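You operate a simulated robot arm through the tools that you are given. There is no shell and no other tool. Be economical: measure what you need, move in short steps, check, and stop when the job is done.

The job below is to be done with a simulated robot arm. You get a single attempt, and the scene is never put back.

TASK
Unscrew the white cap's nipple, then screw the other nipple into the blue cap.
Fine: old nipple into the rack, white cap to the green tray, blue cap into the nest.
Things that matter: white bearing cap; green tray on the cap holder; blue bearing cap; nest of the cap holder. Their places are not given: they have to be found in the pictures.

Only the result counts: the job must be done as asked and must still hold three seconds after the hand-in. Knocking over, shifting, dropping, spilling or breaking anything else fails it. A push-on lid holds only when it is set on centred and level and pressed home; a screw cap is set on level and turned clockwise until tight.

THE ROBOT
A 5-joint arm with a two-finger parallel gripper, fixed in place. Base frame: the origin is at the foot of the arm, x ahead of it, y to its left, z up; the work surface is at about z = 12. Readings come in mm, degrees, newtons and seconds.
With the tool pointing down near the work surface it reaches from about 260 to 600 mm from the base axis. Its first joint turns from -66.0 to 66.0 degrees. The tool tilts only in the upright plane through the base axis and itself; it spins freely about its own axis. Payload 1.57 kg.
The tool frame sits at the grasp point between the pads (the TCP): z along the fingers, y along the line on which they close. The tips reach 30 mm beyond it. The gripper opens to 80 mm. The fingers are 17 mm wide and 12 mm thick; the gripper's body (40 by 82 mm) begins 80 mm behind the TCP.
Orientation is that of the tool frame in the base frame, as [roll, pitch, yaw] about the fixed x, y, z axes, in that order (R = Rz(yaw) Ry(pitch) Rx(roll)). With the fingers straight down and closing along the base's y, the tool's x points along the base's -x, its y along +y and its z along -z.

THE INTERFACE
- The arm moves only by the tool step_arm. Its arguments are lists of equal length, an entry for each row: "angular": the turn, a rotation vector about the base's x, y, z in degrees, a list of three; "delta_pos": the shift along the base's x, y, z in mm, a list of three; "jaw": the finger opening in mm, from 0 to 80. In form: {"angular": [[rx, ry, rz], ...], "delta_pos": [[x, y, z], ...], "jaw": [jaw, ...]}. A call has 1 to 20 rows; each row shifts and turns the commanded pose from where the row before left it. Rows are played at 5 a second. More than 50 mm and 8.6 degrees between two rows, or a gripper value outside its range, and nothing of the call is played. A pose out of reach is approached as far as the arm can. The call stops where the force on the tool passes 40 N (or 10 N more than at its start, if that is more) or the arm is blocked; 0.2 s more then pass. Each finger travels about 153 mm/s and halts on what it meets, pressing with about 28 N; the grip force reading is that of the motor and also rises with nothing between the fingers. The clock runs only during rows and for 0.2 s after the last one: add rows that do not move to give the fingers time. The reply holds the time, the measured pose of the TCP, the force on the tool along the base axes, the opening and the grip force, in the units named above and with some noise.
- Cameras (640 x 400 px; columns grow to the right, rows downward): "scene" is fixed at [33.1, 386.3, 531.1]; the picture's right is [-0.81, -0.59, 0.00], its down [-0.30, 0.41, -0.86] and it looks along [0.51, -0.70, -0.51] (base axes); focal length 354 px, centre (320, 200). "wrist" rides on the gripper at [72, -7, -122] in the tool frame; the picture's right is [0.09, 1.00, 0.00], its down [-0.84, 0.08, -0.54] and it looks along [-0.54, 0.05, 0.84] (tool axes); focal length 238 px, centre (320, 200).
- camera(camera): a new picture of that camera. The clock stands still meanwhile.
- locate(camera, pixels): for up to 12 pixels [column, row] of the newest picture of that camera ("zoom" is the newest enlarged one), the place [x, y, z] in the base frame of the surface seen there, good to about 3 mm. The clock stands still meanwhile.
- enlarge(camera, box): a new picture of the part [left, top, right, bottom] of that camera's present view, enlarged. The clock stands still meanwhile.
- hand_in(): hands the job in; it is judged then, once.

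Go step by step. Measure first, check grasps and placings, and put right what went wrong. The budget is 80 turns and 46 pictures, counting those below and the enlarged ones. Unless the task says otherwise, let go and move clear before handing in, and close with one line.

The tools are called after "Call:" as name(argument=value, ...) on one line, values as JSON. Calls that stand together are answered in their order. step_arm: Moves the arm, as the interface text tells. Its arguments: {"type":"object","properties":{"angular":{"type":"array"},"delta_pos":{"type":"array"},"jaw":{"type":"array"}},"required":["angular","delta_pos","jaw"]} The other tools are called the same way: camera (camera) takes a picture; locate (camera, pixels) gives the place of the surface under pixels of a picture; enlarge (camera, box) takes an enlarged picture of a part of a camera's view; hand_in () hands the job in.

At the start:

```text
clock: 0.0
position: [365.9, 53.6, 310.6]
ee_rot: [179.9, 0.0, -180.0]
wrist_force: [0.5, -0.2, 0.2]
opening: 80.1
grip_force: 0.1
```

scene: 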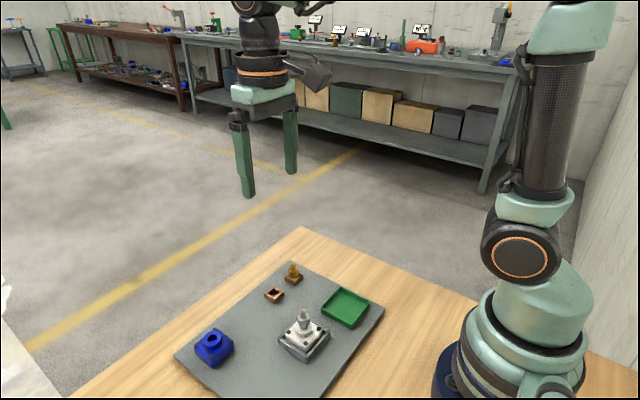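
wrist: 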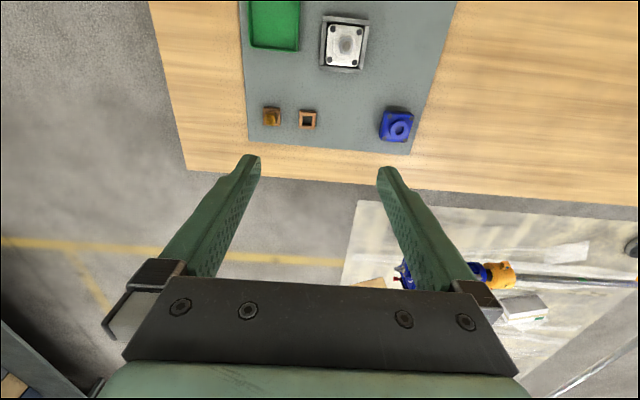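

The pictures show the plate with blue cap near (213,347), white cap in the nest near (304,335), green tray (345,307) and rack sockets (274,295) and (293,275). I enlarge both views to measure.

Call:
enlarge(camera="scene", box=[170, 250, 410, 400])

Call:
enlarge(camera="wrist", box=[230, 0, 470, 150])

```text
2.67 times, centred on (290, 325) of scene
```

zoom: 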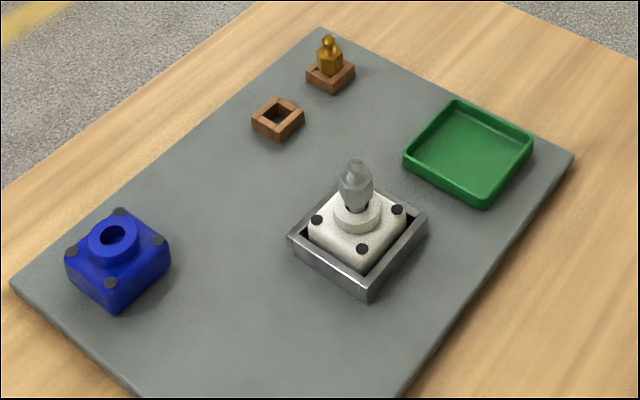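

```text
2.67 times, centred on (350, 75) of wrist
```

zoom: 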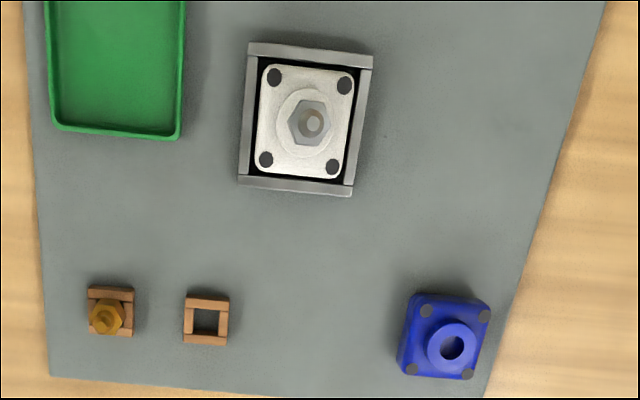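

The white cap sits in the nest with its grey nipple at zoom (312,123); brass nipple is in a rack socket at (107,316), the empty socket at (206,320). I locate the key points.

Call:
locate(camera="zoom", pixels=[[274, 78], [345, 85], [333, 167], [265, 160], [314, 121], [300, 105], [295, 148], [102, 322], [206, 320], [452, 347], [426, 311], [484, 317]])

Call:
locate(camera="zoom", pixels=[[467, 374], [411, 369], [437, 330], [189, 303], [225, 303], [222, 339], [187, 338], [250, 50], [368, 60], [350, 190], [241, 180], [115, 70]])

```text
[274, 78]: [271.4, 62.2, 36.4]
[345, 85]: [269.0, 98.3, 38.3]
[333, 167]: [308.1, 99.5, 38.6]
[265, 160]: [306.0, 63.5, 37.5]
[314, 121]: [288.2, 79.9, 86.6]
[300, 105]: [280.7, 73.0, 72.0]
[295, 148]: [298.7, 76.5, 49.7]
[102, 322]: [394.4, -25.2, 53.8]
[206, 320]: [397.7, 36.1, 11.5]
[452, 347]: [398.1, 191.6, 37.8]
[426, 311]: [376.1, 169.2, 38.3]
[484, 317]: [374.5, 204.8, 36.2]
```

```text
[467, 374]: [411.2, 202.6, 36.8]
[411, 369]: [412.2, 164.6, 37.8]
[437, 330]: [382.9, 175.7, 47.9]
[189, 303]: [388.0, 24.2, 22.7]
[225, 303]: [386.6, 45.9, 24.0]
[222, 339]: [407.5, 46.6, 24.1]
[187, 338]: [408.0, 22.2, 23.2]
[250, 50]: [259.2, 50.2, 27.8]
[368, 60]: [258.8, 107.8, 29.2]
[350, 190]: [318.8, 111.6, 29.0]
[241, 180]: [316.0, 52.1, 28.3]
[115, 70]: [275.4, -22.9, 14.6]
```

White cap centre is about (288.6, 81), blue about (393.5, 185), the empty socket (397.5, 34.7), the brass nipple about (397, -26). I move lower above the white cap for a closer look, and measure the tray.

Call:
locate(camera="scene", pixels=[[341.4, 288.5], [369, 305.5], [350.7, 326], [322.5, 308], [345.5, 308], [303, 311], [304, 318], [304, 323], [304, 327]])

Call:
step_arm(angular=[[0, 0, 0], [0, 0, 0], [0, 0, 0], [0, 0, 0]], delta_pos=[[-19, 7, -30], [-19, 7, -30], [-19, 7, -30], [-20, 6.4, -20]], jaw=[80, 80, 80, 80])

Call:
enlarge(camera="wrist", box=[220, 0, 420, 125])

```text
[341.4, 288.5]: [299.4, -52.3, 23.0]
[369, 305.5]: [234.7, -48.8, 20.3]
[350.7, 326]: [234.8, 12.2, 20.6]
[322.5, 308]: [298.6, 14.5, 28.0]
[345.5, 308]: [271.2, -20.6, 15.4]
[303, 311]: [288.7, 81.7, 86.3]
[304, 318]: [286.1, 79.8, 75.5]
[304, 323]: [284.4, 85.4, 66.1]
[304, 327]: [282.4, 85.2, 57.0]
```

```text
clock: 1.0
position: [289.3, 81.1, 200.6]
ee_rot: [-179.9, 0.0, -180.0]
wrist_force: [0.1, 0.7, 0.1]
opening: 80.0
grip_force: 0.0
```

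```text
3.20 times, centred on (320, 62) of wrist
```

zoom: 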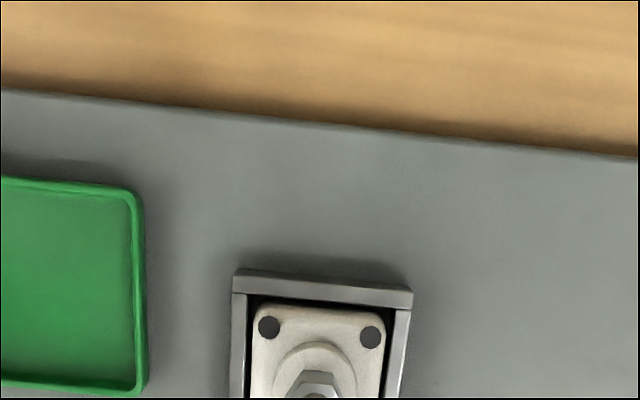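

The TCP is over the white cap at (289,81); the tray's centre is about (267,-19). I look at the nipple directly.

Call:
enlarge(camera="wrist", box=[270, 75, 390, 150])

Call:
enlarge(camera="scene", box=[256, 295, 352, 355])

```text
5.33 times, centred on (330, 112) of wrist
```

zoom: 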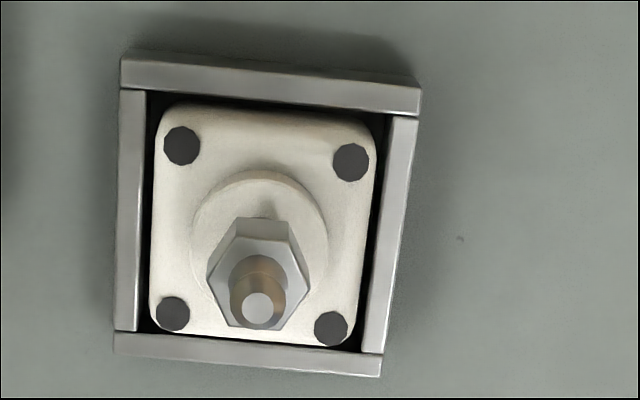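

```text
6.67 times, centred on (304, 325) of scene
```

zoom: 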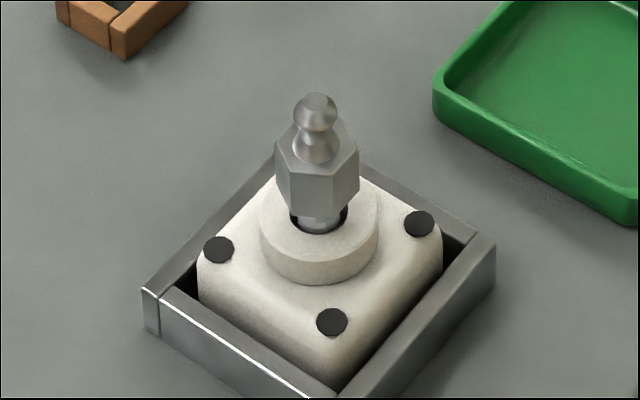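

The hex (vertices in the first zoom: (240,234), (290,240), (310,288)) has flats facing ±x and ±60° from it, so I turn the tool -30° and descend so the tips stop above the boss (TCP z about 83).

Call:
step_arm(angular=[[0, 0, -7.5], [0, 0, -7.5], [0, 0, -7.5], [0, 0, -7.5], [0, 0, 0], [0, 0, 0]], delta_pos=[[-0.3, -0.2, -25], [0, 0, -25], [0, 0, -25], [0, 0, -20], [0, 0, -12], [0, 0, -10]], jaw=[60, 60, 50, 45, 45, 45])

Call:
enlarge(camera="scene", box=[240, 270, 368, 350])

Call:
camera(camera="wrist")

```text
clock: 2.4
position: [286.3, 81.5, 84.0]
ee_rot: [180.0, 0.0, 150.0]
wrist_force: [-0.3, -0.8, 0.3]
opening: 45.1
grip_force: 0.2
```

```text
5.00 times, centred on (304, 310) of scene
```

zoom: 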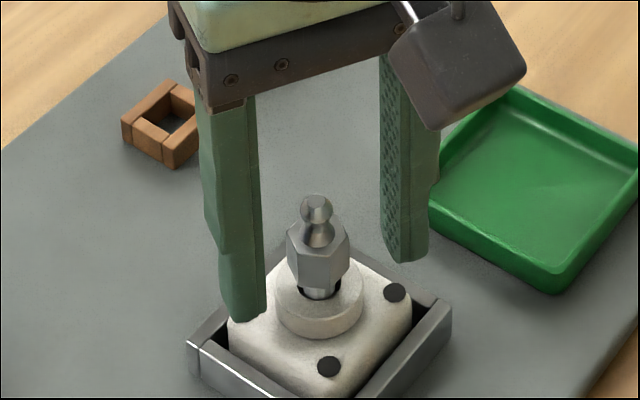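

```text
37 pictures are left
```

wrist: 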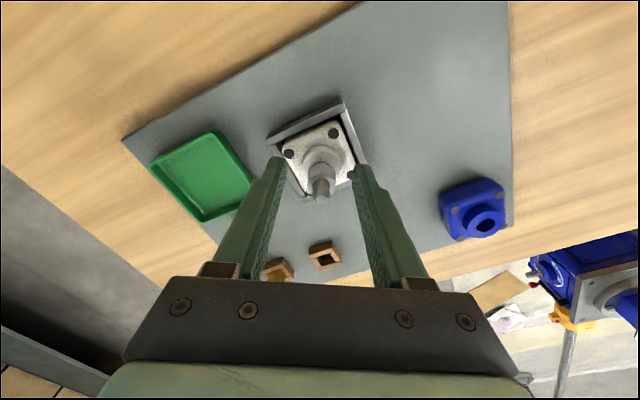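

The fingers straddle the hex with tips beside the boss top. I settle and remeasure the nipple at wrist pixel (320,185).

Call:
step_arm(angular=[[0, 0, 0], [0, 0, 0]], delta_pos=[[0, 0, 0], [0, 0, 0]], jaw=[45, 45])

Call:
enlarge(camera="wrist", box=[256, 90, 384, 210])

```text
clock: 3.0
position: [286.1, 80.7, 83.7]
ee_rot: [179.9, 0.1, 150.0]
wrist_force: [-0.7, -0.2, -0.4]
opening: 44.9
grip_force: 0.1
```

```text
3.33 times, centred on (320, 150) of wrist
```

zoom: 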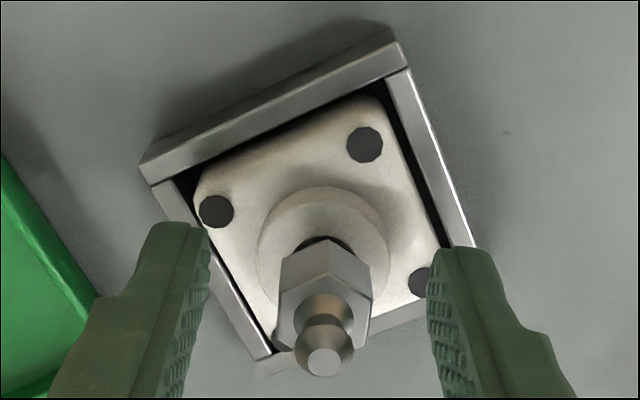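

Measured x is 286.1 though I commanded 288.6; I locate the hex and boss here to compare.

Call:
locate(camera="zoom", pixels=[[323, 362], [325, 240], [282, 275], [372, 268], [216, 211], [365, 145], [325, 205], [270, 240], [383, 225], [206, 230], [432, 250]])

```text
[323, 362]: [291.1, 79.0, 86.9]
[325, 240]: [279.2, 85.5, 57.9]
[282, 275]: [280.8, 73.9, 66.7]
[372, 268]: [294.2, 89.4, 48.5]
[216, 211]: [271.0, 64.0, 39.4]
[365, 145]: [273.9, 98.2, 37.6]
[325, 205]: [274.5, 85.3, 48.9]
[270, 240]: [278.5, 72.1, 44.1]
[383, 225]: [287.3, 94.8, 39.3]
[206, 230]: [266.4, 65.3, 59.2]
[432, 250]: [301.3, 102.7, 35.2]
```

The nipple axis is about (288.5, 80.4), so I shift +2.4 in x and close the fingers on the hex.

Call:
step_arm(angular=[[0, 0, 0], [0, 0, 0], [0, 0, 0], [0, 0, 0], [0, 0, 0]], delta_pos=[[2.4, -0.3, 0], [0, 0, 0], [0, 0, 0], [0, 0, 0], [0, 0, 0]], jaw=[45, 45, 20, 10, 10])

```text
clock: 4.2
position: [288.9, 81.4, 84.0]
ee_rot: [-179.9, 0.1, 150.0]
wrist_force: [0.1, 0.1, -0.5]
opening: 16.9
grip_force: 28.1
```

Gripped at 16.9 mm (across the flats) with almost no side force. I turn counter-clockwise 80° and watch the force.

Call:
step_arm(angular=[[0, 0, 8], [0, 0, 8], [0, 0, 8], [0, 0, 8], [0, 0, 8], [0, 0, 8], [0, 0, 8], [0, 0, 8], [0, 0, 8], [0, 0, 8]], delta_pos=[[0, 0, 0], [0, 0, 0], [0, 0, 0], [0, 0, 0], [0, 0, 0], [0, 0, 0], [0, 0, 0], [0, 0, 0], [0, 0, 0], [0, 0, 0]], jaw=[10, 10, 10, 10, 10, 10, 10, 10, 10, 10])

Call:
enlarge(camera="scene", box=[240, 270, 368, 350])

```text
clock: 6.4
position: [290.2, 79.5, 83.6]
ee_rot: [-180.0, 0.0, -129.8]
wrist_force: [0.1, -0.4, 1.0]
opening: 16.9
grip_force: 28.0
```

```text
5.00 times, centred on (304, 310) of scene
```

zoom: 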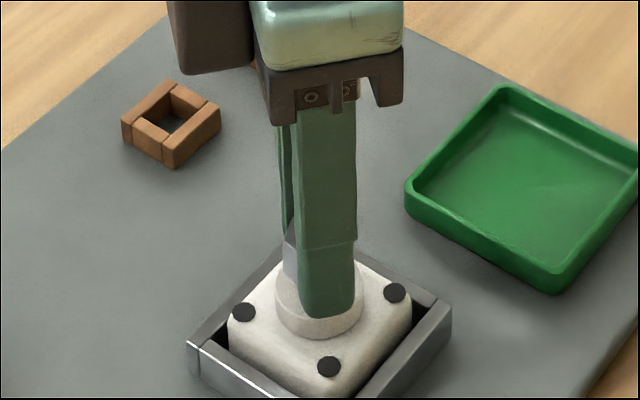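

It turns freely and the cap stays put. I keep turning counter-clockwise.

Call:
step_arm(angular=[[0, 0, 8], [0, 0, 8], [0, 0, 8], [0, 0, 8], [0, 0, 8], [0, 0, 8], [0, 0, 8], [0, 0, 8], [0, 0, 8], [0, 0, 8], [0, 0, 8], [0, 0, 8], [0, 0, 8], [0, 0, 8], [0, 0, 8], [0, 0, 8], [0, 0, 8], [0, 0, 8], [0, 0, 8], [0, 0, 8]], delta_pos=[[0, 0, 0], [0, 0, 0], [0, 0, 0], [0, 0, 0], [0, 0, 0], [0, 0, 0], [0, 0, 0], [0, 0, 0], [0, 0, 0], [0, 0, 0], [0, 0, 0], [0, 0, 0], [0, 0, 0], [0, 0, 0], [0, 0, 0], [0, 0, 0], [0, 0, 0], [0, 0, 0], [0, 0, 0], [0, 0, 0]], jaw=[10, 10, 10, 10, 10, 10, 10, 10, 10, 10, 10, 10, 10, 10, 10, 10, 10, 10, 10, 10])

Call:
enlarge(camera="scene", box=[240, 270, 368, 350])

```text
clock: 10.2
position: [289.3, 88.8, 84.1]
ee_rot: [180.0, -0.2, 9.4]
wrist_force: [2.7, -10.5, 2.9]
opening: 17.6
grip_force: 28.3
out of reach, approached as far as the arm can: row 18
stopped in row 18: the force on the tool passed its limit (the readings are from after the stop); the commanded pose is now the measured one
```

```text
5.00 times, centred on (304, 310) of scene
```

zoom: 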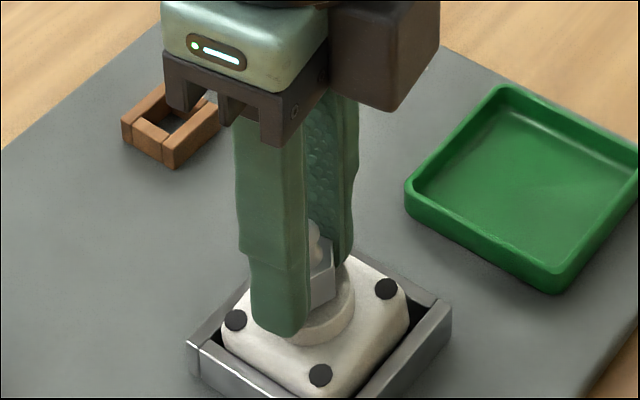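

The wrist reached its spin limit (yaw about 9°, y pushed to 88.8). I open the fingers, then recheck the nipple before re-gripping.

Call:
step_arm(angular=[[0, 0, 0], [0, 0, 0], [0, 0, 0], [0, 0, 0]], delta_pos=[[0, 0, 0], [0, 0, 0], [0, 0, 0], [0, 0, 0]], jaw=[35, 45, 45, 45])

Call:
enlarge(camera="scene", box=[240, 270, 368, 350])

```text
clock: 11.2
position: [289.2, 88.9, 83.9]
ee_rot: [180.0, -0.3, 9.6]
wrist_force: [0.3, -1.1, -0.5]
opening: 45.0
grip_force: 0.1
```

```text
5.00 times, centred on (304, 310) of scene
```

zoom: 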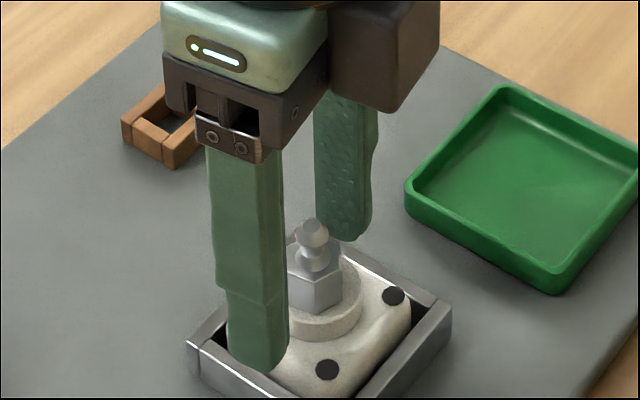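

The nipple now appears lower, its hex resting on the boss (ball at (312,230)); it may be unscrewed and have dropped loose in its bore. I check it closely from the wrist.

Call:
enlarge(camera="wrist", box=[240, 80, 400, 220])

Call:
enlarge(camera="scene", box=[280, 300, 328, 345])

```text
2.86 times, centred on (320, 150) of wrist
```

zoom: 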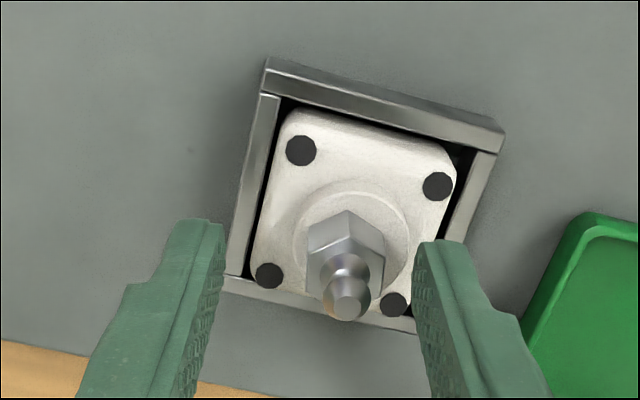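

```text
8.89 times, centred on (304, 322) of scene
```

zoom: 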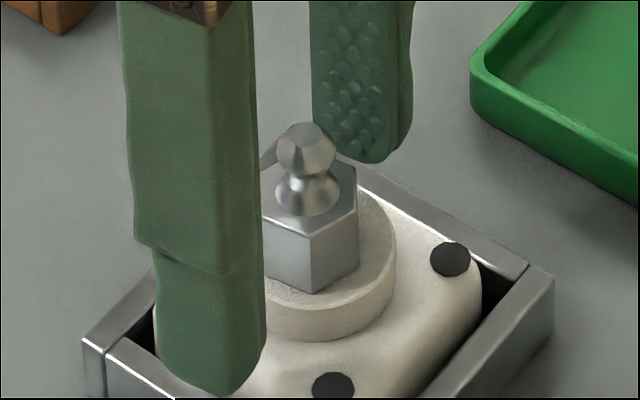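

The hex flats still line up with the fingers at this yaw. I measure its position.

Call:
enlarge(camera="wrist", box=[240, 80, 400, 220])

Call:
locate(camera="zoom", pixels=[[347, 307], [345, 215], [308, 240], [384, 258], [300, 151], [437, 187], [393, 304], [270, 275], [345, 184], [223, 228], [417, 248]])

```text
2.86 times, centred on (320, 150) of wrist
```

zoom: 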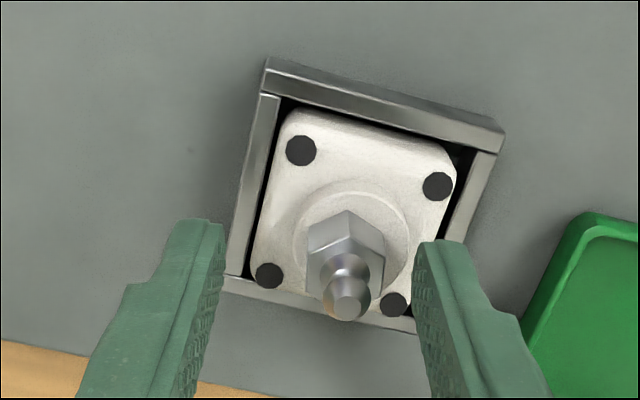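

```text
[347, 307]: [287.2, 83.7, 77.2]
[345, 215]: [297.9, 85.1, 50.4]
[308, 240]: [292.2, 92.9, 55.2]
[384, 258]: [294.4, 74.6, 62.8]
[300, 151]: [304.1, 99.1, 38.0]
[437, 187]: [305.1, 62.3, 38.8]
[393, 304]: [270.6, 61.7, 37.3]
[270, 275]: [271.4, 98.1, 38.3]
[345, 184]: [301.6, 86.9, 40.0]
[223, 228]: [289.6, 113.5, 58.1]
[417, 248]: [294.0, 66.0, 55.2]
```

Ball top is now at z 77 (was 87) and 3 mm off axis, so the nipple is loose and has dropped onto the boss. I back the wrist off 60° to the next pair of flats, centre on (287.7, 83.5) and re-grip.

Call:
step_arm(angular=[[0, 0, 0], [0, 0, -7.5], [0, 0, -7.5], [0, 0, -7.5], [0, 0, -7.5], [0, 0, -7.5], [0, 0, -7.5], [0, 0, -7.5], [0, 0, -7.5], [0, 0, 0], [0, 0, 0]], delta_pos=[[-1.5, -5.4, 0], [0, 0, 0], [0, 0, 0], [0, 0, 0], [0, 0, 0], [0, 0, 0], [0, 0, 0], [0, 0, 0], [0, 0, 0], [0, 0, -1.5], [0, 0, 0]], jaw=[45, 45, 45, 45, 45, 45, 45, 45, 45, 45, 45])

Call:
enlarge(camera="wrist", box=[240, 80, 400, 220])

```text
clock: 13.6
position: [287.5, 83.1, 82.5]
ee_rot: [-179.9, 0.0, -50.6]
wrist_force: [-1.1, 0.0, 0.0]
opening: 45.1
grip_force: 0.0
```

```text
2.86 times, centred on (320, 150) of wrist
```

zoom: 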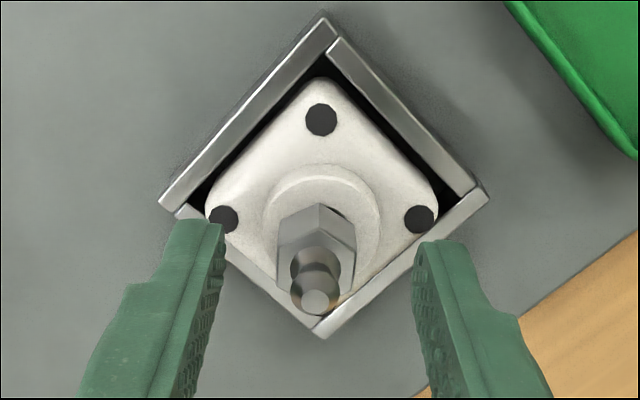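

The hex faces the fingers squarely and centred (column 316 vs 319). I close and lift gently 10 mm to test.

Call:
step_arm(angular=[[0, 0, 0], [0, 0, 0], [0, 0, 0], [0, 0, 0], [0, 0, 0], [0, 0, 0], [0, 0, 0]], delta_pos=[[0, 0, 0], [0, 0, 0], [0, 0, 0], [0, 0, 3], [0, 0, 3], [0, 0, 4], [0, 0, 0]], jaw=[25, 10, 10, 10, 10, 10, 10])

Call:
enlarge(camera="scene", box=[240, 270, 368, 350])

```text
clock: 15.2
position: [288.0, 83.7, 91.6]
ee_rot: [-179.9, -0.1, -50.5]
wrist_force: [-0.4, -0.7, -0.5]
opening: 16.9
grip_force: 28.7
```

```text
5.00 times, centred on (304, 310) of scene
```

zoom: 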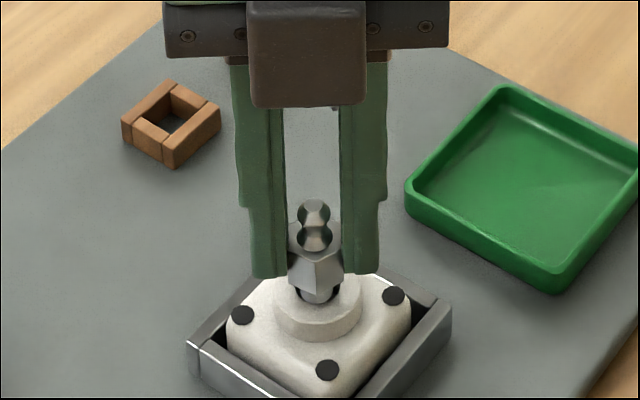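

The nipple lifts freely with no force on the tool. I raise it to about z 140 and carry it over towards the empty socket.

Call:
step_arm(angular=[[0, 0, 0], [0, 0, 0], [0, 0, 0], [0, 0, 0], [0, 0, 0], [0, 0, 0], [0, 0, 0], [0, 0, 0], [0, 0, 0], [0, 0, 0]], delta_pos=[[0, 0, 10], [0, 0, 12], [0, 0, 14], [0, 0, 12], [20, -9, 0], [25, -12, 0], [25, -12, 0], [25, -12, 0], [14.5, -4, -5], [0, 0, 0]], jaw=[10, 10, 10, 10, 10, 10, 10, 10, 10, 10])

Call:
enlarge(camera="scene", box=[230, 235, 390, 345])

Call:
camera(camera="wrist")

```text
clock: 17.4
position: [397.6, 33.1, 136.3]
ee_rot: [-179.8, -0.1, -50.6]
wrist_force: [-0.3, 0.5, 0.7]
opening: 16.8
grip_force: 27.9
```

```text
3.64 times, centred on (310, 290) of scene
```

zoom: 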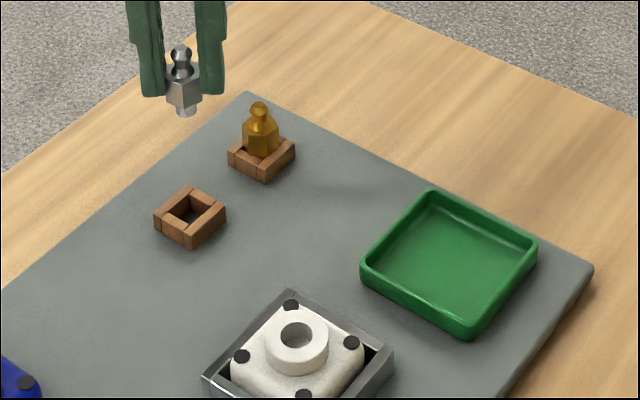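

```text
26 pictures are left
```

wrist: 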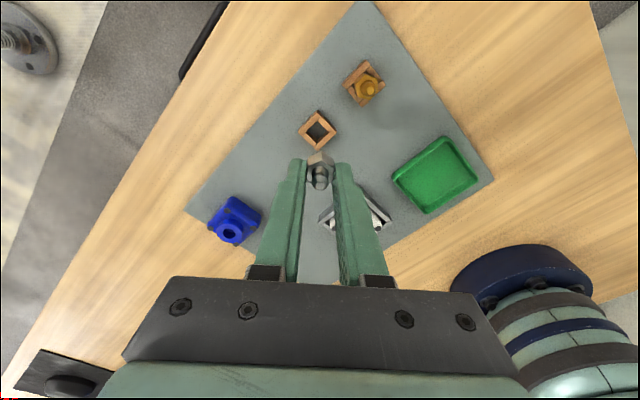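

White cap is free of its nipple, which hangs upright in the fingers. I relocate the socket at wrist pixels (299,130),(320,111),(338,132),(317,150).

Call:
locate(camera="wrist", pixels=[[301, 130], [320, 113], [336, 132], [317, 148], [318, 130], [367, 87], [345, 84], [356, 106], [369, 62], [384, 84], [325, 162], [321, 183]])

Call:
locate(camera="zoom", pixels=[[156, 217], [190, 188], [224, 211], [190, 240], [181, 50], [186, 113], [184, 108], [186, 105], [230, 154], [263, 175], [294, 150], [260, 107]])

```text
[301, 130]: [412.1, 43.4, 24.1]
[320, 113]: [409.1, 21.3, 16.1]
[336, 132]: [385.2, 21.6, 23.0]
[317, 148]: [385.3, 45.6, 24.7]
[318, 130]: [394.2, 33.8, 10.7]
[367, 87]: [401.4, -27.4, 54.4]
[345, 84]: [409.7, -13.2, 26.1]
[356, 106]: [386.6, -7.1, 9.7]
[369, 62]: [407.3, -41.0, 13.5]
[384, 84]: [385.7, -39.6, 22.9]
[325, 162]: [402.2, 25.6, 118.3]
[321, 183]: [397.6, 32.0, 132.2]
```

```text
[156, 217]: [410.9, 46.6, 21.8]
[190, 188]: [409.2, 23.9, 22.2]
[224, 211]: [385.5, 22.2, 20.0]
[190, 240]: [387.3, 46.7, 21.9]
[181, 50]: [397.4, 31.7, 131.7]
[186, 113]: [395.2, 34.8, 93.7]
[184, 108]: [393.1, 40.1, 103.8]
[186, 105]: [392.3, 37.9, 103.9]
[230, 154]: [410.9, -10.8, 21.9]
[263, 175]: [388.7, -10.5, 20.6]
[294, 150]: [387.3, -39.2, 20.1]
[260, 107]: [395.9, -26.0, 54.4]
```

Socket centre is about (398, 34.5) and the nipple hangs at about (397.3, 33). I shift (+0.6,+1.5) and go down to just above the socket, then look.

Call:
step_arm(angular=[[0, 0, 0], [0, 0, 0], [0, 0, 0], [0, 0, 0], [0, 0, 0]], delta_pos=[[0.6, 1.5, -20], [0, 0, -20], [0, 0, -18], [0, 0, -6], [0, 0, 0]], jaw=[10, 10, 10, 10, 10])

Call:
enlarge(camera="scene", box=[242, 265, 306, 305])

Call:
enlarge(camera="wrist", box=[272, 110, 368, 200])

```text
clock: 18.6
position: [398.6, 35.6, 70.8]
ee_rot: [-180.0, -0.2, -50.5]
wrist_force: [0.6, -0.4, 0.1]
opening: 17.0
grip_force: 28.1
```

```text
10.00 times, centred on (274, 285) of scene
```

zoom: 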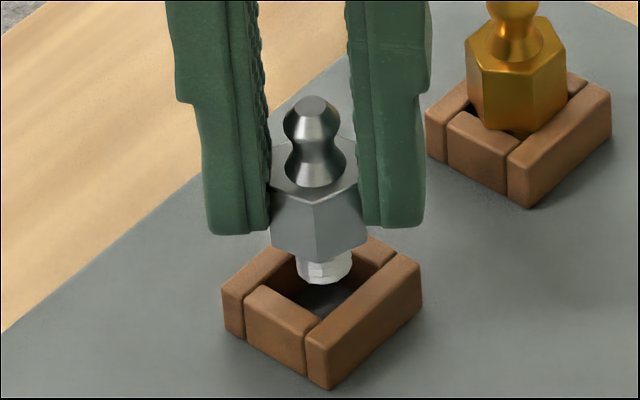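

```text
4.44 times, centred on (320, 155) of wrist
```

zoom: 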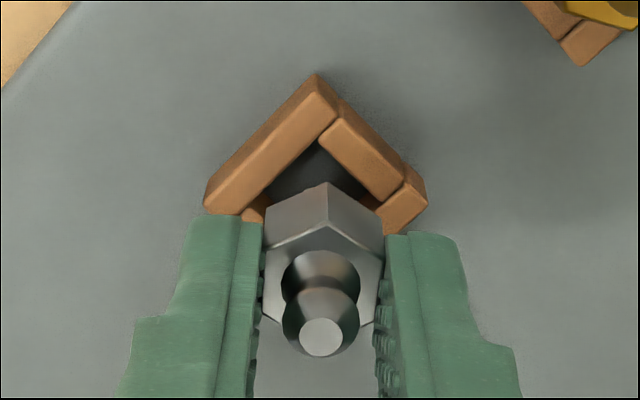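

The shank is right above the socket opening. I lower in small steps until the hex seats.

Call:
step_arm(angular=[[0, 0, 0], [0, 0, 0], [0, 0, 0], [0, 0, 0], [0, 0, 0]], delta_pos=[[0, 0, -3], [0, 0, -3], [0, 0, -3], [0, 0, -3], [0, 0, 0]], jaw=[10, 10, 10, 10, 10])

Call:
enlarge(camera="scene", box=[242, 265, 306, 305])

```text
clock: 19.8
position: [396.5, 36.8, 59.1]
ee_rot: [-179.9, -0.1, -50.4]
wrist_force: [0.0, -0.1, 0.7]
opening: 16.9
grip_force: 27.8
```

```text
10.00 times, centred on (274, 285) of scene
```

zoom: 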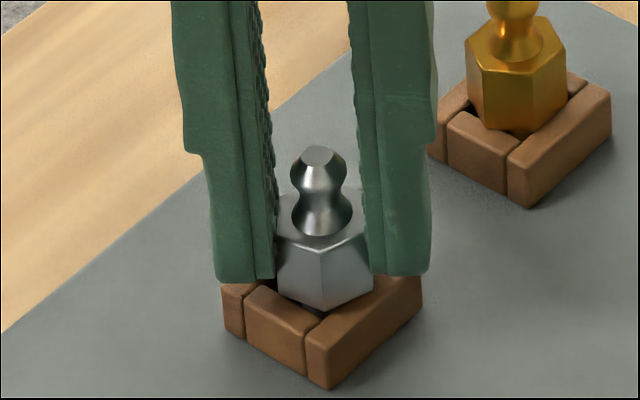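

The shank is in the socket with about 2 mm left and no contact force. I nudge back (+1,-1.5), lower 2 mm and release.

Call:
step_arm(angular=[[0, 0, 0], [0, 0, 0], [0, 0, 0], [0, 0, 0], [0, 0, 0], [0, 0, 0]], delta_pos=[[1, -1.5, 0], [0, 0, -1.5], [0, 0, 0], [0, 0, 0], [0, 0, 0], [0, 0, 0]], jaw=[10, 10, 10, 22, 35, 35])

Call:
enlarge(camera="scene", box=[242, 265, 306, 305])

```text
clock: 21.1
position: [398.2, 34.7, 56.6]
ee_rot: [180.0, -0.1, -50.5]
wrist_force: [0.7, 1.6, -1.4]
opening: 34.8
grip_force: 0.1
```

```text
10.00 times, centred on (274, 285) of scene
```

zoom: 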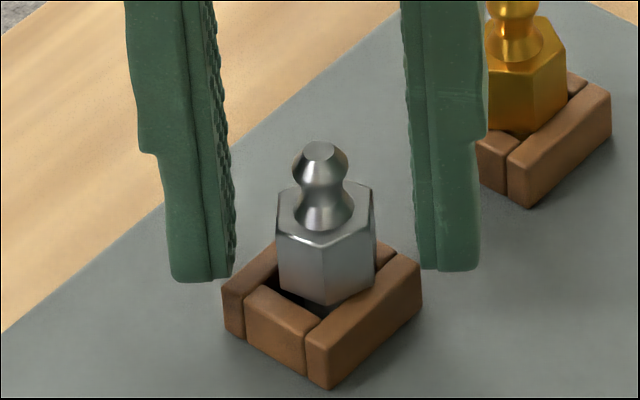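

The old nipple sits upright in the rack. I lift clear, turn the wrist back 130° and move over the white cap with jaws wide.

Call:
step_arm(angular=[[0, 0, 0], [0, 0, 0], [0, 0, 0], [0, 0, -8.1], [0, 0, -8.1], [0, 0, -8.1], [0, 0, -8.1], [0, 0, -8.1], [0, 0, -8.1], [0, 0, -8.1], [0, 0, -8.1], [0, 0, -8.1], [0, 0, -8.1], [0, 0, -8.1], [0, 0, -8.1], [0, 0, -8.1], [0, 0, -8.1], [0, 0, -8.1], [0, 0, -8.0]], delta_pos=[[0, 0, 15], [0, 0, 25], [0, 0, 25], [0, 0, 0], [0, 0, 0], [0, 0, 0], [0, 0, 0], [-10, 4, 0], [-10, 4, 0], [-10, 4, 0], [-10, 4, 0], [-10, 4, 0], [-10, 5, 0], [-10, 5, 0], [-10, 5, 0], [-10, 5, 0], [-10, 5, 0], [-10, 1, -10], [0, 0, -10]], jaw=[35, 35, 35, 35, 35, 40, 45, 50, 60, 70, 70, 70, 70, 70, 70, 70, 70, 70, 70])

Call:
camera(camera="wrist")

```text
clock: 25.1
position: [286.7, 80.1, 102.1]
ee_rot: [179.9, -0.2, 179.8]
wrist_force: [0.7, -0.2, 0.0]
opening: 69.8
grip_force: 0.0
```

```text
21 pictures are left
```

wrist: 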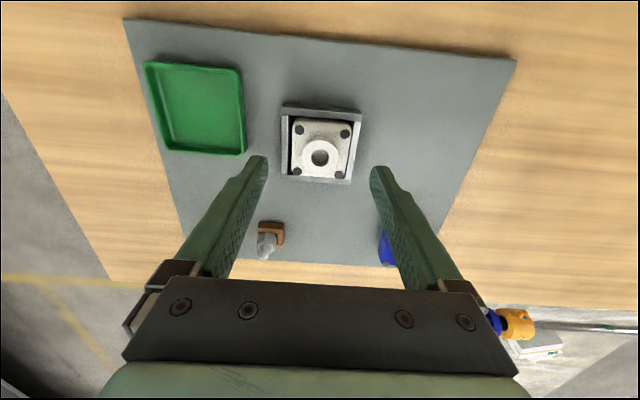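

Call:
locate(camera="wrist", pixels=[[300, 130], [345, 133], [339, 174], [297, 171], [320, 143], [320, 171], [303, 158], [336, 158], [150, 68], [238, 74], [240, 148], [170, 146]])

```text
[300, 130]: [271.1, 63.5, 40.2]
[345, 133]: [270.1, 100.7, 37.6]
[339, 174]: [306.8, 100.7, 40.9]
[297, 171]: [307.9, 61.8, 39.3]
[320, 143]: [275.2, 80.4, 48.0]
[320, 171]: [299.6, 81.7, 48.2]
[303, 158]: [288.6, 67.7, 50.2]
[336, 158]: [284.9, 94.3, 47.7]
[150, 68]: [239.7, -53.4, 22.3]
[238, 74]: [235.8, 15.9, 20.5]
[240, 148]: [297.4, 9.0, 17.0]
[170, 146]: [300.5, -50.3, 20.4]
```

Cap centre is (288.5, 81.3), tray centre about (267.5,-19.5). I centre, descend to z 61 (tips just above the nest walls) and close on the flange.

Call:
step_arm(angular=[[0, 0, 0], [0, 0, 0], [0, 0, 0], [0, 0, 0], [0, 0, 0], [0, 0, 0], [0, 0, 0], [0, 0, 0]], delta_pos=[[1.8, 1.3, -15], [0, 0, -15], [0, 0, -8], [0, 0, -2.5], [0, 0, 0], [0, 0, 0], [0, 0, 0], [0, 0, 0]], jaw=[70, 70, 70, 70, 70, 50, 40, 40])

Call:
enlarge(camera="scene", box=[256, 290, 352, 355])

```text
clock: 26.9
position: [290.3, 82.0, 61.7]
ee_rot: [-179.8, -0.2, -179.9]
wrist_force: [0.1, -0.3, 0.2]
opening: 47.9
grip_force: 28.5
```

```text
6.15 times, centred on (304, 322) of scene
```

zoom: 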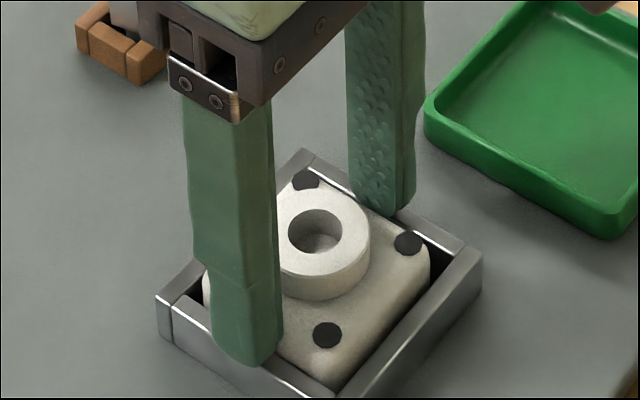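

The flange is gripped at 47.9 mm. I lift straight up and carry the cap towards the tray.

Call:
step_arm(angular=[[0, 0, 0], [0, 0, 0], [0, 0, 0], [0, 0, 0], [0, 0, 0], [0, 0, 0], [0, 0, 0], [0, 0, 0], [0, 0, 0], [0, 0, 0], [0, 0, 0], [0, 0, 0]], delta_pos=[[0, 0, 3], [0, 0, 7], [0, 0, 10], [0, 0, 15], [0, 0, 12], [-2, -16, 0], [-4, -20, 0], [-5, -20, 0], [-5, -20, 0], [-5.5, -20, 0], [0, -5, 0], [0, 0, 0]], jaw=[40, 40, 40, 40, 40, 40, 40, 40, 40, 40, 40, 40])

Call:
enlarge(camera="scene", box=[270, 240, 414, 350])

```text
clock: 29.6
position: [268.5, -19.7, 110.1]
ee_rot: [-180.0, -0.2, 180.0]
wrist_force: [-0.5, -0.4, -2.6]
opening: 47.8
grip_force: 28.4
```

```text
3.64 times, centred on (342, 295) of scene
```

zoom: 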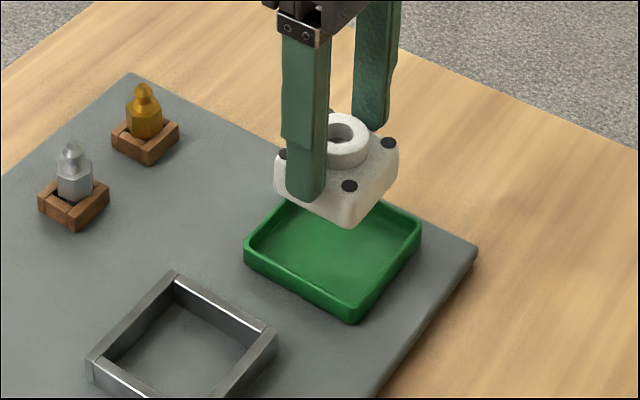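

The cap hangs level over the tray, TCP at (268.5,-19.7). I lower to about 2 mm above the tray floor, then in small steps.

Call:
step_arm(angular=[[0, 0, 0], [0, 0, 0], [0, 0, 0], [0, 0, 0], [0, 0, 0], [0, 0, 0]], delta_pos=[[0, 0, -15], [0, 0, -15], [0, 0, -10], [0, 0, -3], [0, 0, -1.5], [0, 0, 0]], jaw=[40, 40, 40, 40, 40, 40])

Call:
enlarge(camera="scene", box=[297, 265, 393, 335])

```text
clock: 30.9
position: [269.1, -18.1, 65.2]
ee_rot: [179.9, -0.2, 180.0]
wrist_force: [-6.4, -5.7, 18.8]
opening: 47.8
grip_force: 27.9
```

```text
5.71 times, centred on (345, 300) of scene
```

zoom: 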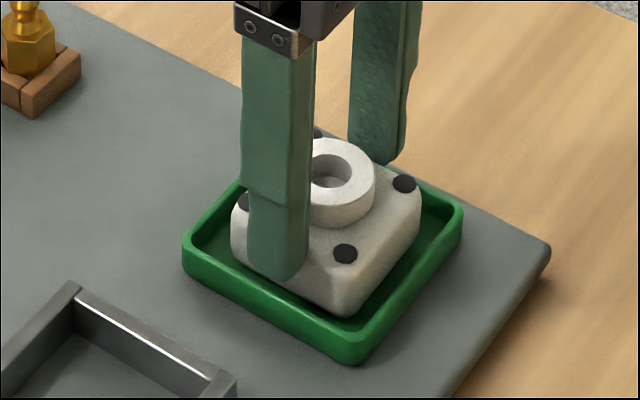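

The cap rests on the tray floor (about 19 N upward), inside the rim. I release, lift clear and move over the blue cap.

Call:
step_arm(angular=[[0, 0, 0], [0, 0, 0], [0, 0, 0], [0, 0, 0], [0, 0, 0], [0, 0, 0], [0, 0, 0], [0, 0, 0], [0, 0, 0], [0, 0, 0], [0, 0, 0], [0, 0, 0], [0, 0, 0]], delta_pos=[[0, 0, 0.5], [0, 0, 0], [0, 0, 0], [0, 0, 10], [0, 0, 25], [0, 0, 20], [20, 34, 0], [20, 34, 0], [20, 34, 0], [20, 34, 0], [22, 34, 0], [22.5, 33, 0], [0, 0, 0]], jaw=[50, 62, 62, 62, 62, 70, 70, 70, 70, 70, 70, 70, 70])

Call:
camera(camera="wrist")

Call:
camera(camera="scene")

```text
clock: 33.8
position: [392.1, 183.1, 120.1]
ee_rot: [-179.9, -0.1, 180.0]
wrist_force: [0.0, -0.2, 0.3]
opening: 69.9
grip_force: 0.0
```

```text
17 pictures are left
```

wrist: 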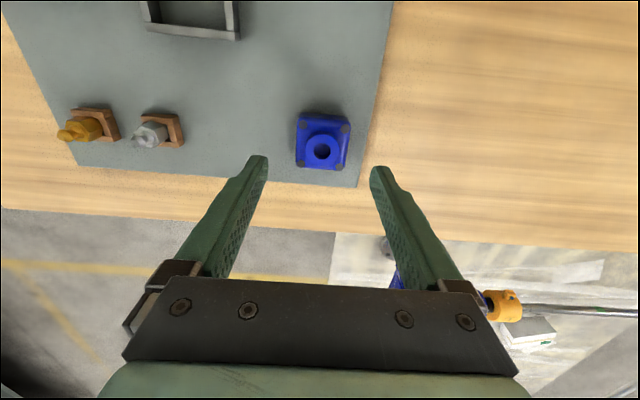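

```text
16 pictures are left
```

scene: 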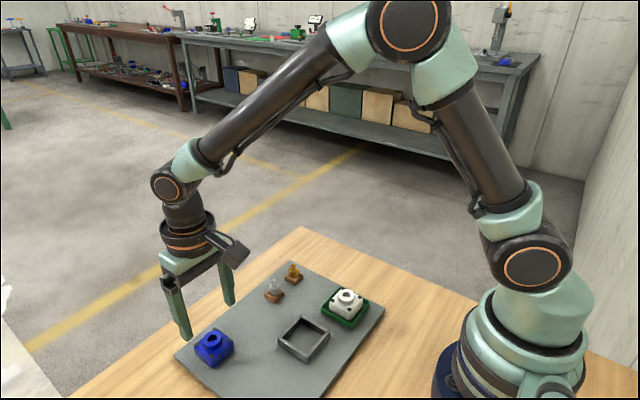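

The white cap sits in the tray at scene (345,302). I locate the blue cap bolts in the wrist picture near (304,122),(345,127),(341,164),(302,161).

Call:
locate(camera="wrist", pixels=[[305, 122], [345, 127], [341, 164], [301, 162], [321, 136], [322, 168], [305, 150], [338, 152], [322, 152]])

Call:
locate(camera="scene", pixels=[[303, 317], [329, 335], [306, 361], [278, 342], [302, 340]])

```text
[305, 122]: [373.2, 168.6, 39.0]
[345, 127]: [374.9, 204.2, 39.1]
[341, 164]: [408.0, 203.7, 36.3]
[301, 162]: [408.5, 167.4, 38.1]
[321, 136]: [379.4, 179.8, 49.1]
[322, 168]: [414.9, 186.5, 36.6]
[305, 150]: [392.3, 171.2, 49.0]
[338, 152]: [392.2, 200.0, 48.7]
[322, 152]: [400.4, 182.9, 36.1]
```

```text
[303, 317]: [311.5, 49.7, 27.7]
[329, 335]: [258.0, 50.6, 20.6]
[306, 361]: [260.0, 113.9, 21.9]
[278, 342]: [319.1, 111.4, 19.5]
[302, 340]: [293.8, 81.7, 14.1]
```

Blue cap centre is about (392, 185.8). I shift +2.6 in y, descend to z 61.5 and close.

Call:
step_arm(angular=[[0, 0, 0], [0, 0, 0], [0, 0, 0], [0, 0, 0], [0, 0, 0], [0, 0, 0], [0, 0, 0], [0, 0, 0], [0, 0, 0]], delta_pos=[[0, 2.6, -20], [0, 0, -20], [0, 0, -12], [0, 0, -4], [0, 0, -2.5], [0, 0, 0], [0, 0, 0], [0, 0, 0], [0, 0, 0]], jaw=[70, 70, 70, 70, 70, 70, 50, 40, 40])

Call:
enlarge(camera="wrist", box=[240, 90, 400, 200])

```text
clock: 35.8
position: [392.9, 186.4, 61.8]
ee_rot: [-179.8, -0.2, -179.9]
wrist_force: [0.1, -0.8, 0.4]
opening: 47.7
grip_force: 28.1
```

```text
3.64 times, centred on (320, 145) of wrist
```

zoom: 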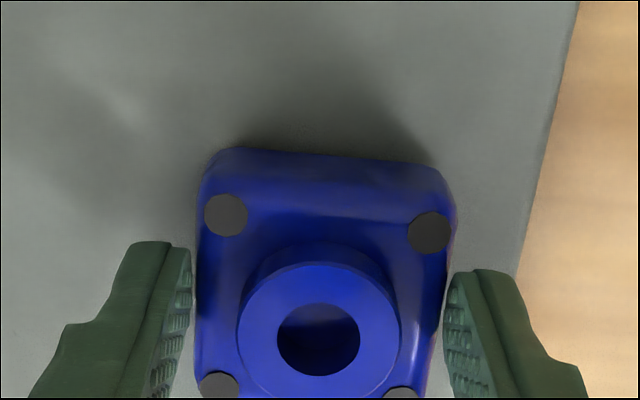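

Gripped at 47.7 mm. I lift and carry the blue cap to above the nest, centre about (288.3, 81).

Call:
step_arm(angular=[[0, 0, 0], [0, 0, 0], [0, 0, 0], [0, 0, 0], [0, 0, 0], [0, 0, 0], [0, 0, 0], [0, 0, 0], [0, 0, 0], [0, 0, 0], [0, 0, 0]], delta_pos=[[0, 0, 4], [0, 0, 12], [0, 0, 20], [0, 0, 10], [-25, -25, 0], [-25, -25, 0], [-25, -25, 0], [-20, -20, 0], [-8.4, -9.6, 0], [0, 0, -15], [0, 0, 0]], jaw=[40, 40, 40, 40, 40, 40, 40, 40, 40, 40, 40])

Call:
enlarge(camera="scene", box=[248, 285, 360, 365])

Call:
enlarge(camera="wrist", box=[230, 60, 410, 210])

```text
clock: 38.1
position: [289.5, 81.3, 91.9]
ee_rot: [-179.9, -0.2, 179.9]
wrist_force: [0.3, 0.1, -4.3]
opening: 47.7
grip_force: 28.0
```

```text
5.00 times, centred on (304, 325) of scene
```

zoom: 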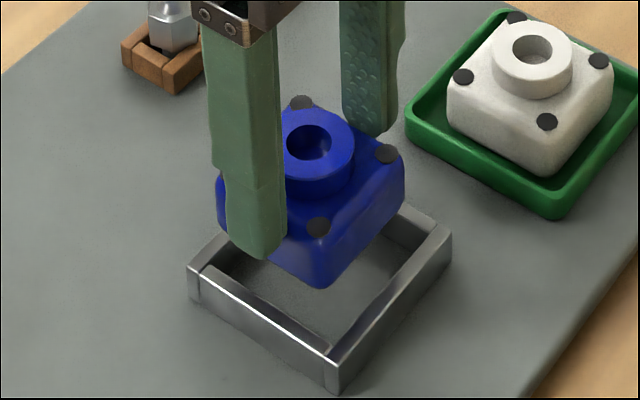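

```text
2.67 times, centred on (320, 135) of wrist
```

zoom: 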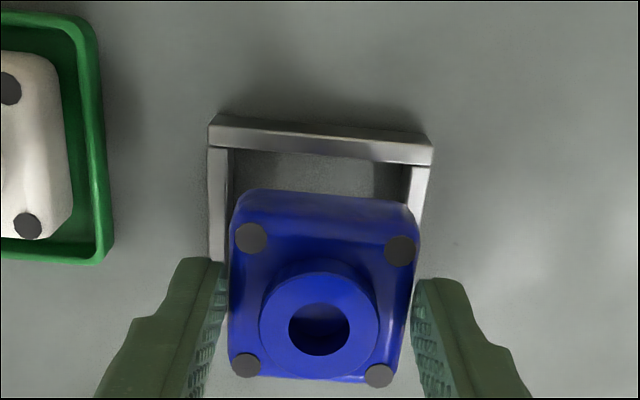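

The cap is level and square with the nest. I compare bolt centre with nest centre by locating both.

Call:
locate(camera="zoom", pixels=[[251, 238], [400, 250], [378, 376], [245, 366], [319, 275], [319, 376], [260, 328], [379, 328], [215, 122], [428, 155], [212, 200], [424, 200]])

```text
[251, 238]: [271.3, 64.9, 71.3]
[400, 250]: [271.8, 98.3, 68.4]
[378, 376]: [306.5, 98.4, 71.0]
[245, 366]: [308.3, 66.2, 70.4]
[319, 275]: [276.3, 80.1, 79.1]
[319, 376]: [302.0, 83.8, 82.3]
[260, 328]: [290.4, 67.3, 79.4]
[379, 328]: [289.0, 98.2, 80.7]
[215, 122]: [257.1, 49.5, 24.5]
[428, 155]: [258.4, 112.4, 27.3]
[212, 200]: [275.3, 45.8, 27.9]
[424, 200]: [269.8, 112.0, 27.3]
```

Cap centre (289.4, 82) versus nest (288.5, 81.1): I shift (-0.7,-0.8) and lower until the cap just enters.

Call:
step_arm(angular=[[0, 0, 0], [0, 0, 0], [0, 0, 0], [0, 0, 0], [0, 0, 0], [0, 0, 0]], delta_pos=[[-0.7, -0.8, -5], [0, 0, -5], [0, 0, -3], [0, 0, -3], [0, 0, -3], [0, 0, 0]], jaw=[40, 40, 40, 40, 40, 40])

Call:
enlarge(camera="scene", box=[256, 295, 352, 360])

```text
clock: 39.5
position: [288.9, 81.1, 74.9]
ee_rot: [-180.0, -0.2, 180.0]
wrist_force: [0.7, 1.8, -4.0]
opening: 47.8
grip_force: 28.5
```

```text
6.15 times, centred on (304, 328) of scene
```

zoom: 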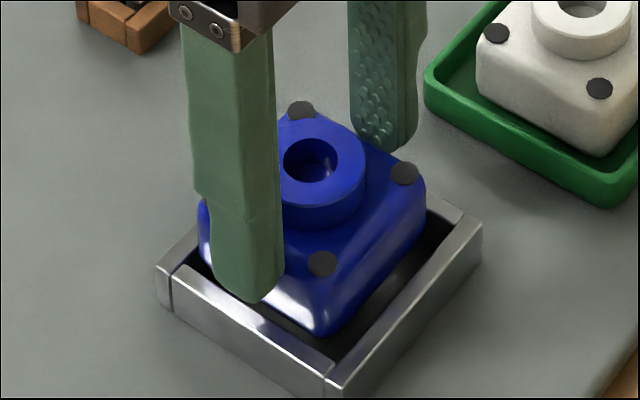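

The cap is inside the nest opening with no contact force. I keep lowering to the floor.

Call:
step_arm(angular=[[0, 0, 0], [0, 0, 0], [0, 0, 0], [0, 0, 0], [0, 0, 0], [0, 0, 0]], delta_pos=[[0, 0, -3], [0, 0, -3], [0, 0, -3], [0, 0, -2.5], [0, 0, -1.5], [0, 0, 0]], jaw=[40, 40, 40, 40, 40, 40])

```text
clock: 41.0
position: [288.0, 82.5, 61.8]
ee_rot: [-179.9, -0.2, 179.9]
wrist_force: [-0.3, -2.5, -0.4]
opening: 47.7
grip_force: 28.5
```

The cap is down (weight taken off the tool). I release, lift, and move over the brass nipple while turning the wrist +150° so as to have clockwise range.

Call:
step_arm(angular=[[0, 0, 0], [0, 0, 0], [0, 0, 0], [0, 0, 0], [0, 0, 0], [0, 0, 8], [0, 0, 8], [0, 0, 8], [0, 0, 8], [0, 0, 8], [0, 0, 8], [0, 0, 8], [0, 0, 8], [0, 0, 8], [0, 0, 8], [0, 0, 8], [0, 0, 8], [0, 0, 8], [0, 0, 8], [0, 0, 8]], delta_pos=[[0, 0, 0], [0, 0, 0], [0, 0, 15], [0, 0, 25], [0, 0, 28], [8, -8, 0], [8, -8, 0], [8, -8, 0], [8, -8, 0], [8, -8, 0], [8, -8, 0], [8, -8, 0], [8, -8, 0], [8, -8, 0], [8, -8, 0], [8, -8, 0], [8, -8, 0], [7, -7, 0], [5, -4, 0], [0, 0, 0]], jaw=[55, 60, 60, 60, 60, 60, 60, 60, 60, 60, 60, 60, 50, 50, 45, 45, 45, 45, 45, 45])

Call:
step_arm(angular=[[0, 0, 8], [0, 0, 8], [0, 0, 8], [0, 0, 6], [0, 0, 0]], delta_pos=[[0, 0, 0], [0, 0, 0], [0, 0, 0], [0, 0, 0], [0, 0, 0]], jaw=[45, 45, 45, 45, 45])

Call:
enlarge(camera="wrist", box=[260, 70, 380, 200])

Call:
enlarge(camera="scene", box=[240, 250, 368, 360])

```text
clock: 45.1
position: [397.3, -25.8, 128.8]
ee_rot: [-179.9, -0.1, -59.9]
wrist_force: [-0.8, 0.5, 0.3]
opening: 45.1
grip_force: 0.0
```

```text
clock: 46.4
position: [396.6, -26.5, 128.2]
ee_rot: [-179.9, -0.1, -29.9]
wrist_force: [-0.8, -0.2, 0.0]
opening: 45.1
grip_force: 0.0
```

```text
3.08 times, centred on (320, 135) of wrist
```

zoom: 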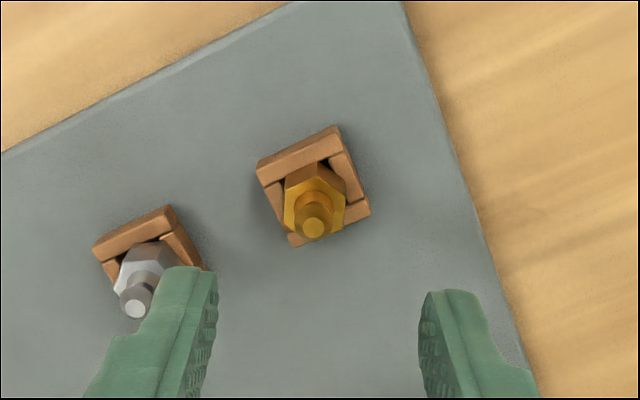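

```text
3.64 times, centred on (304, 305) of scene
```

zoom: 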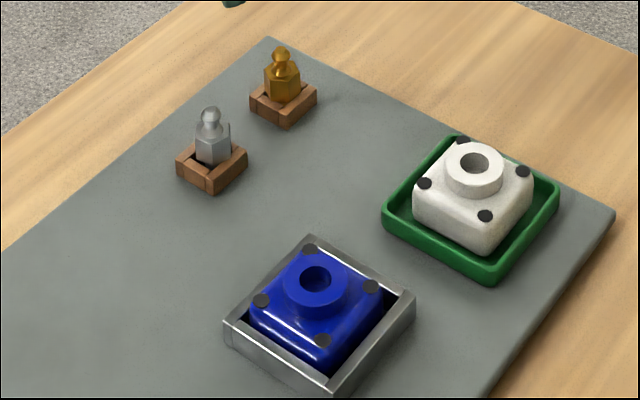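

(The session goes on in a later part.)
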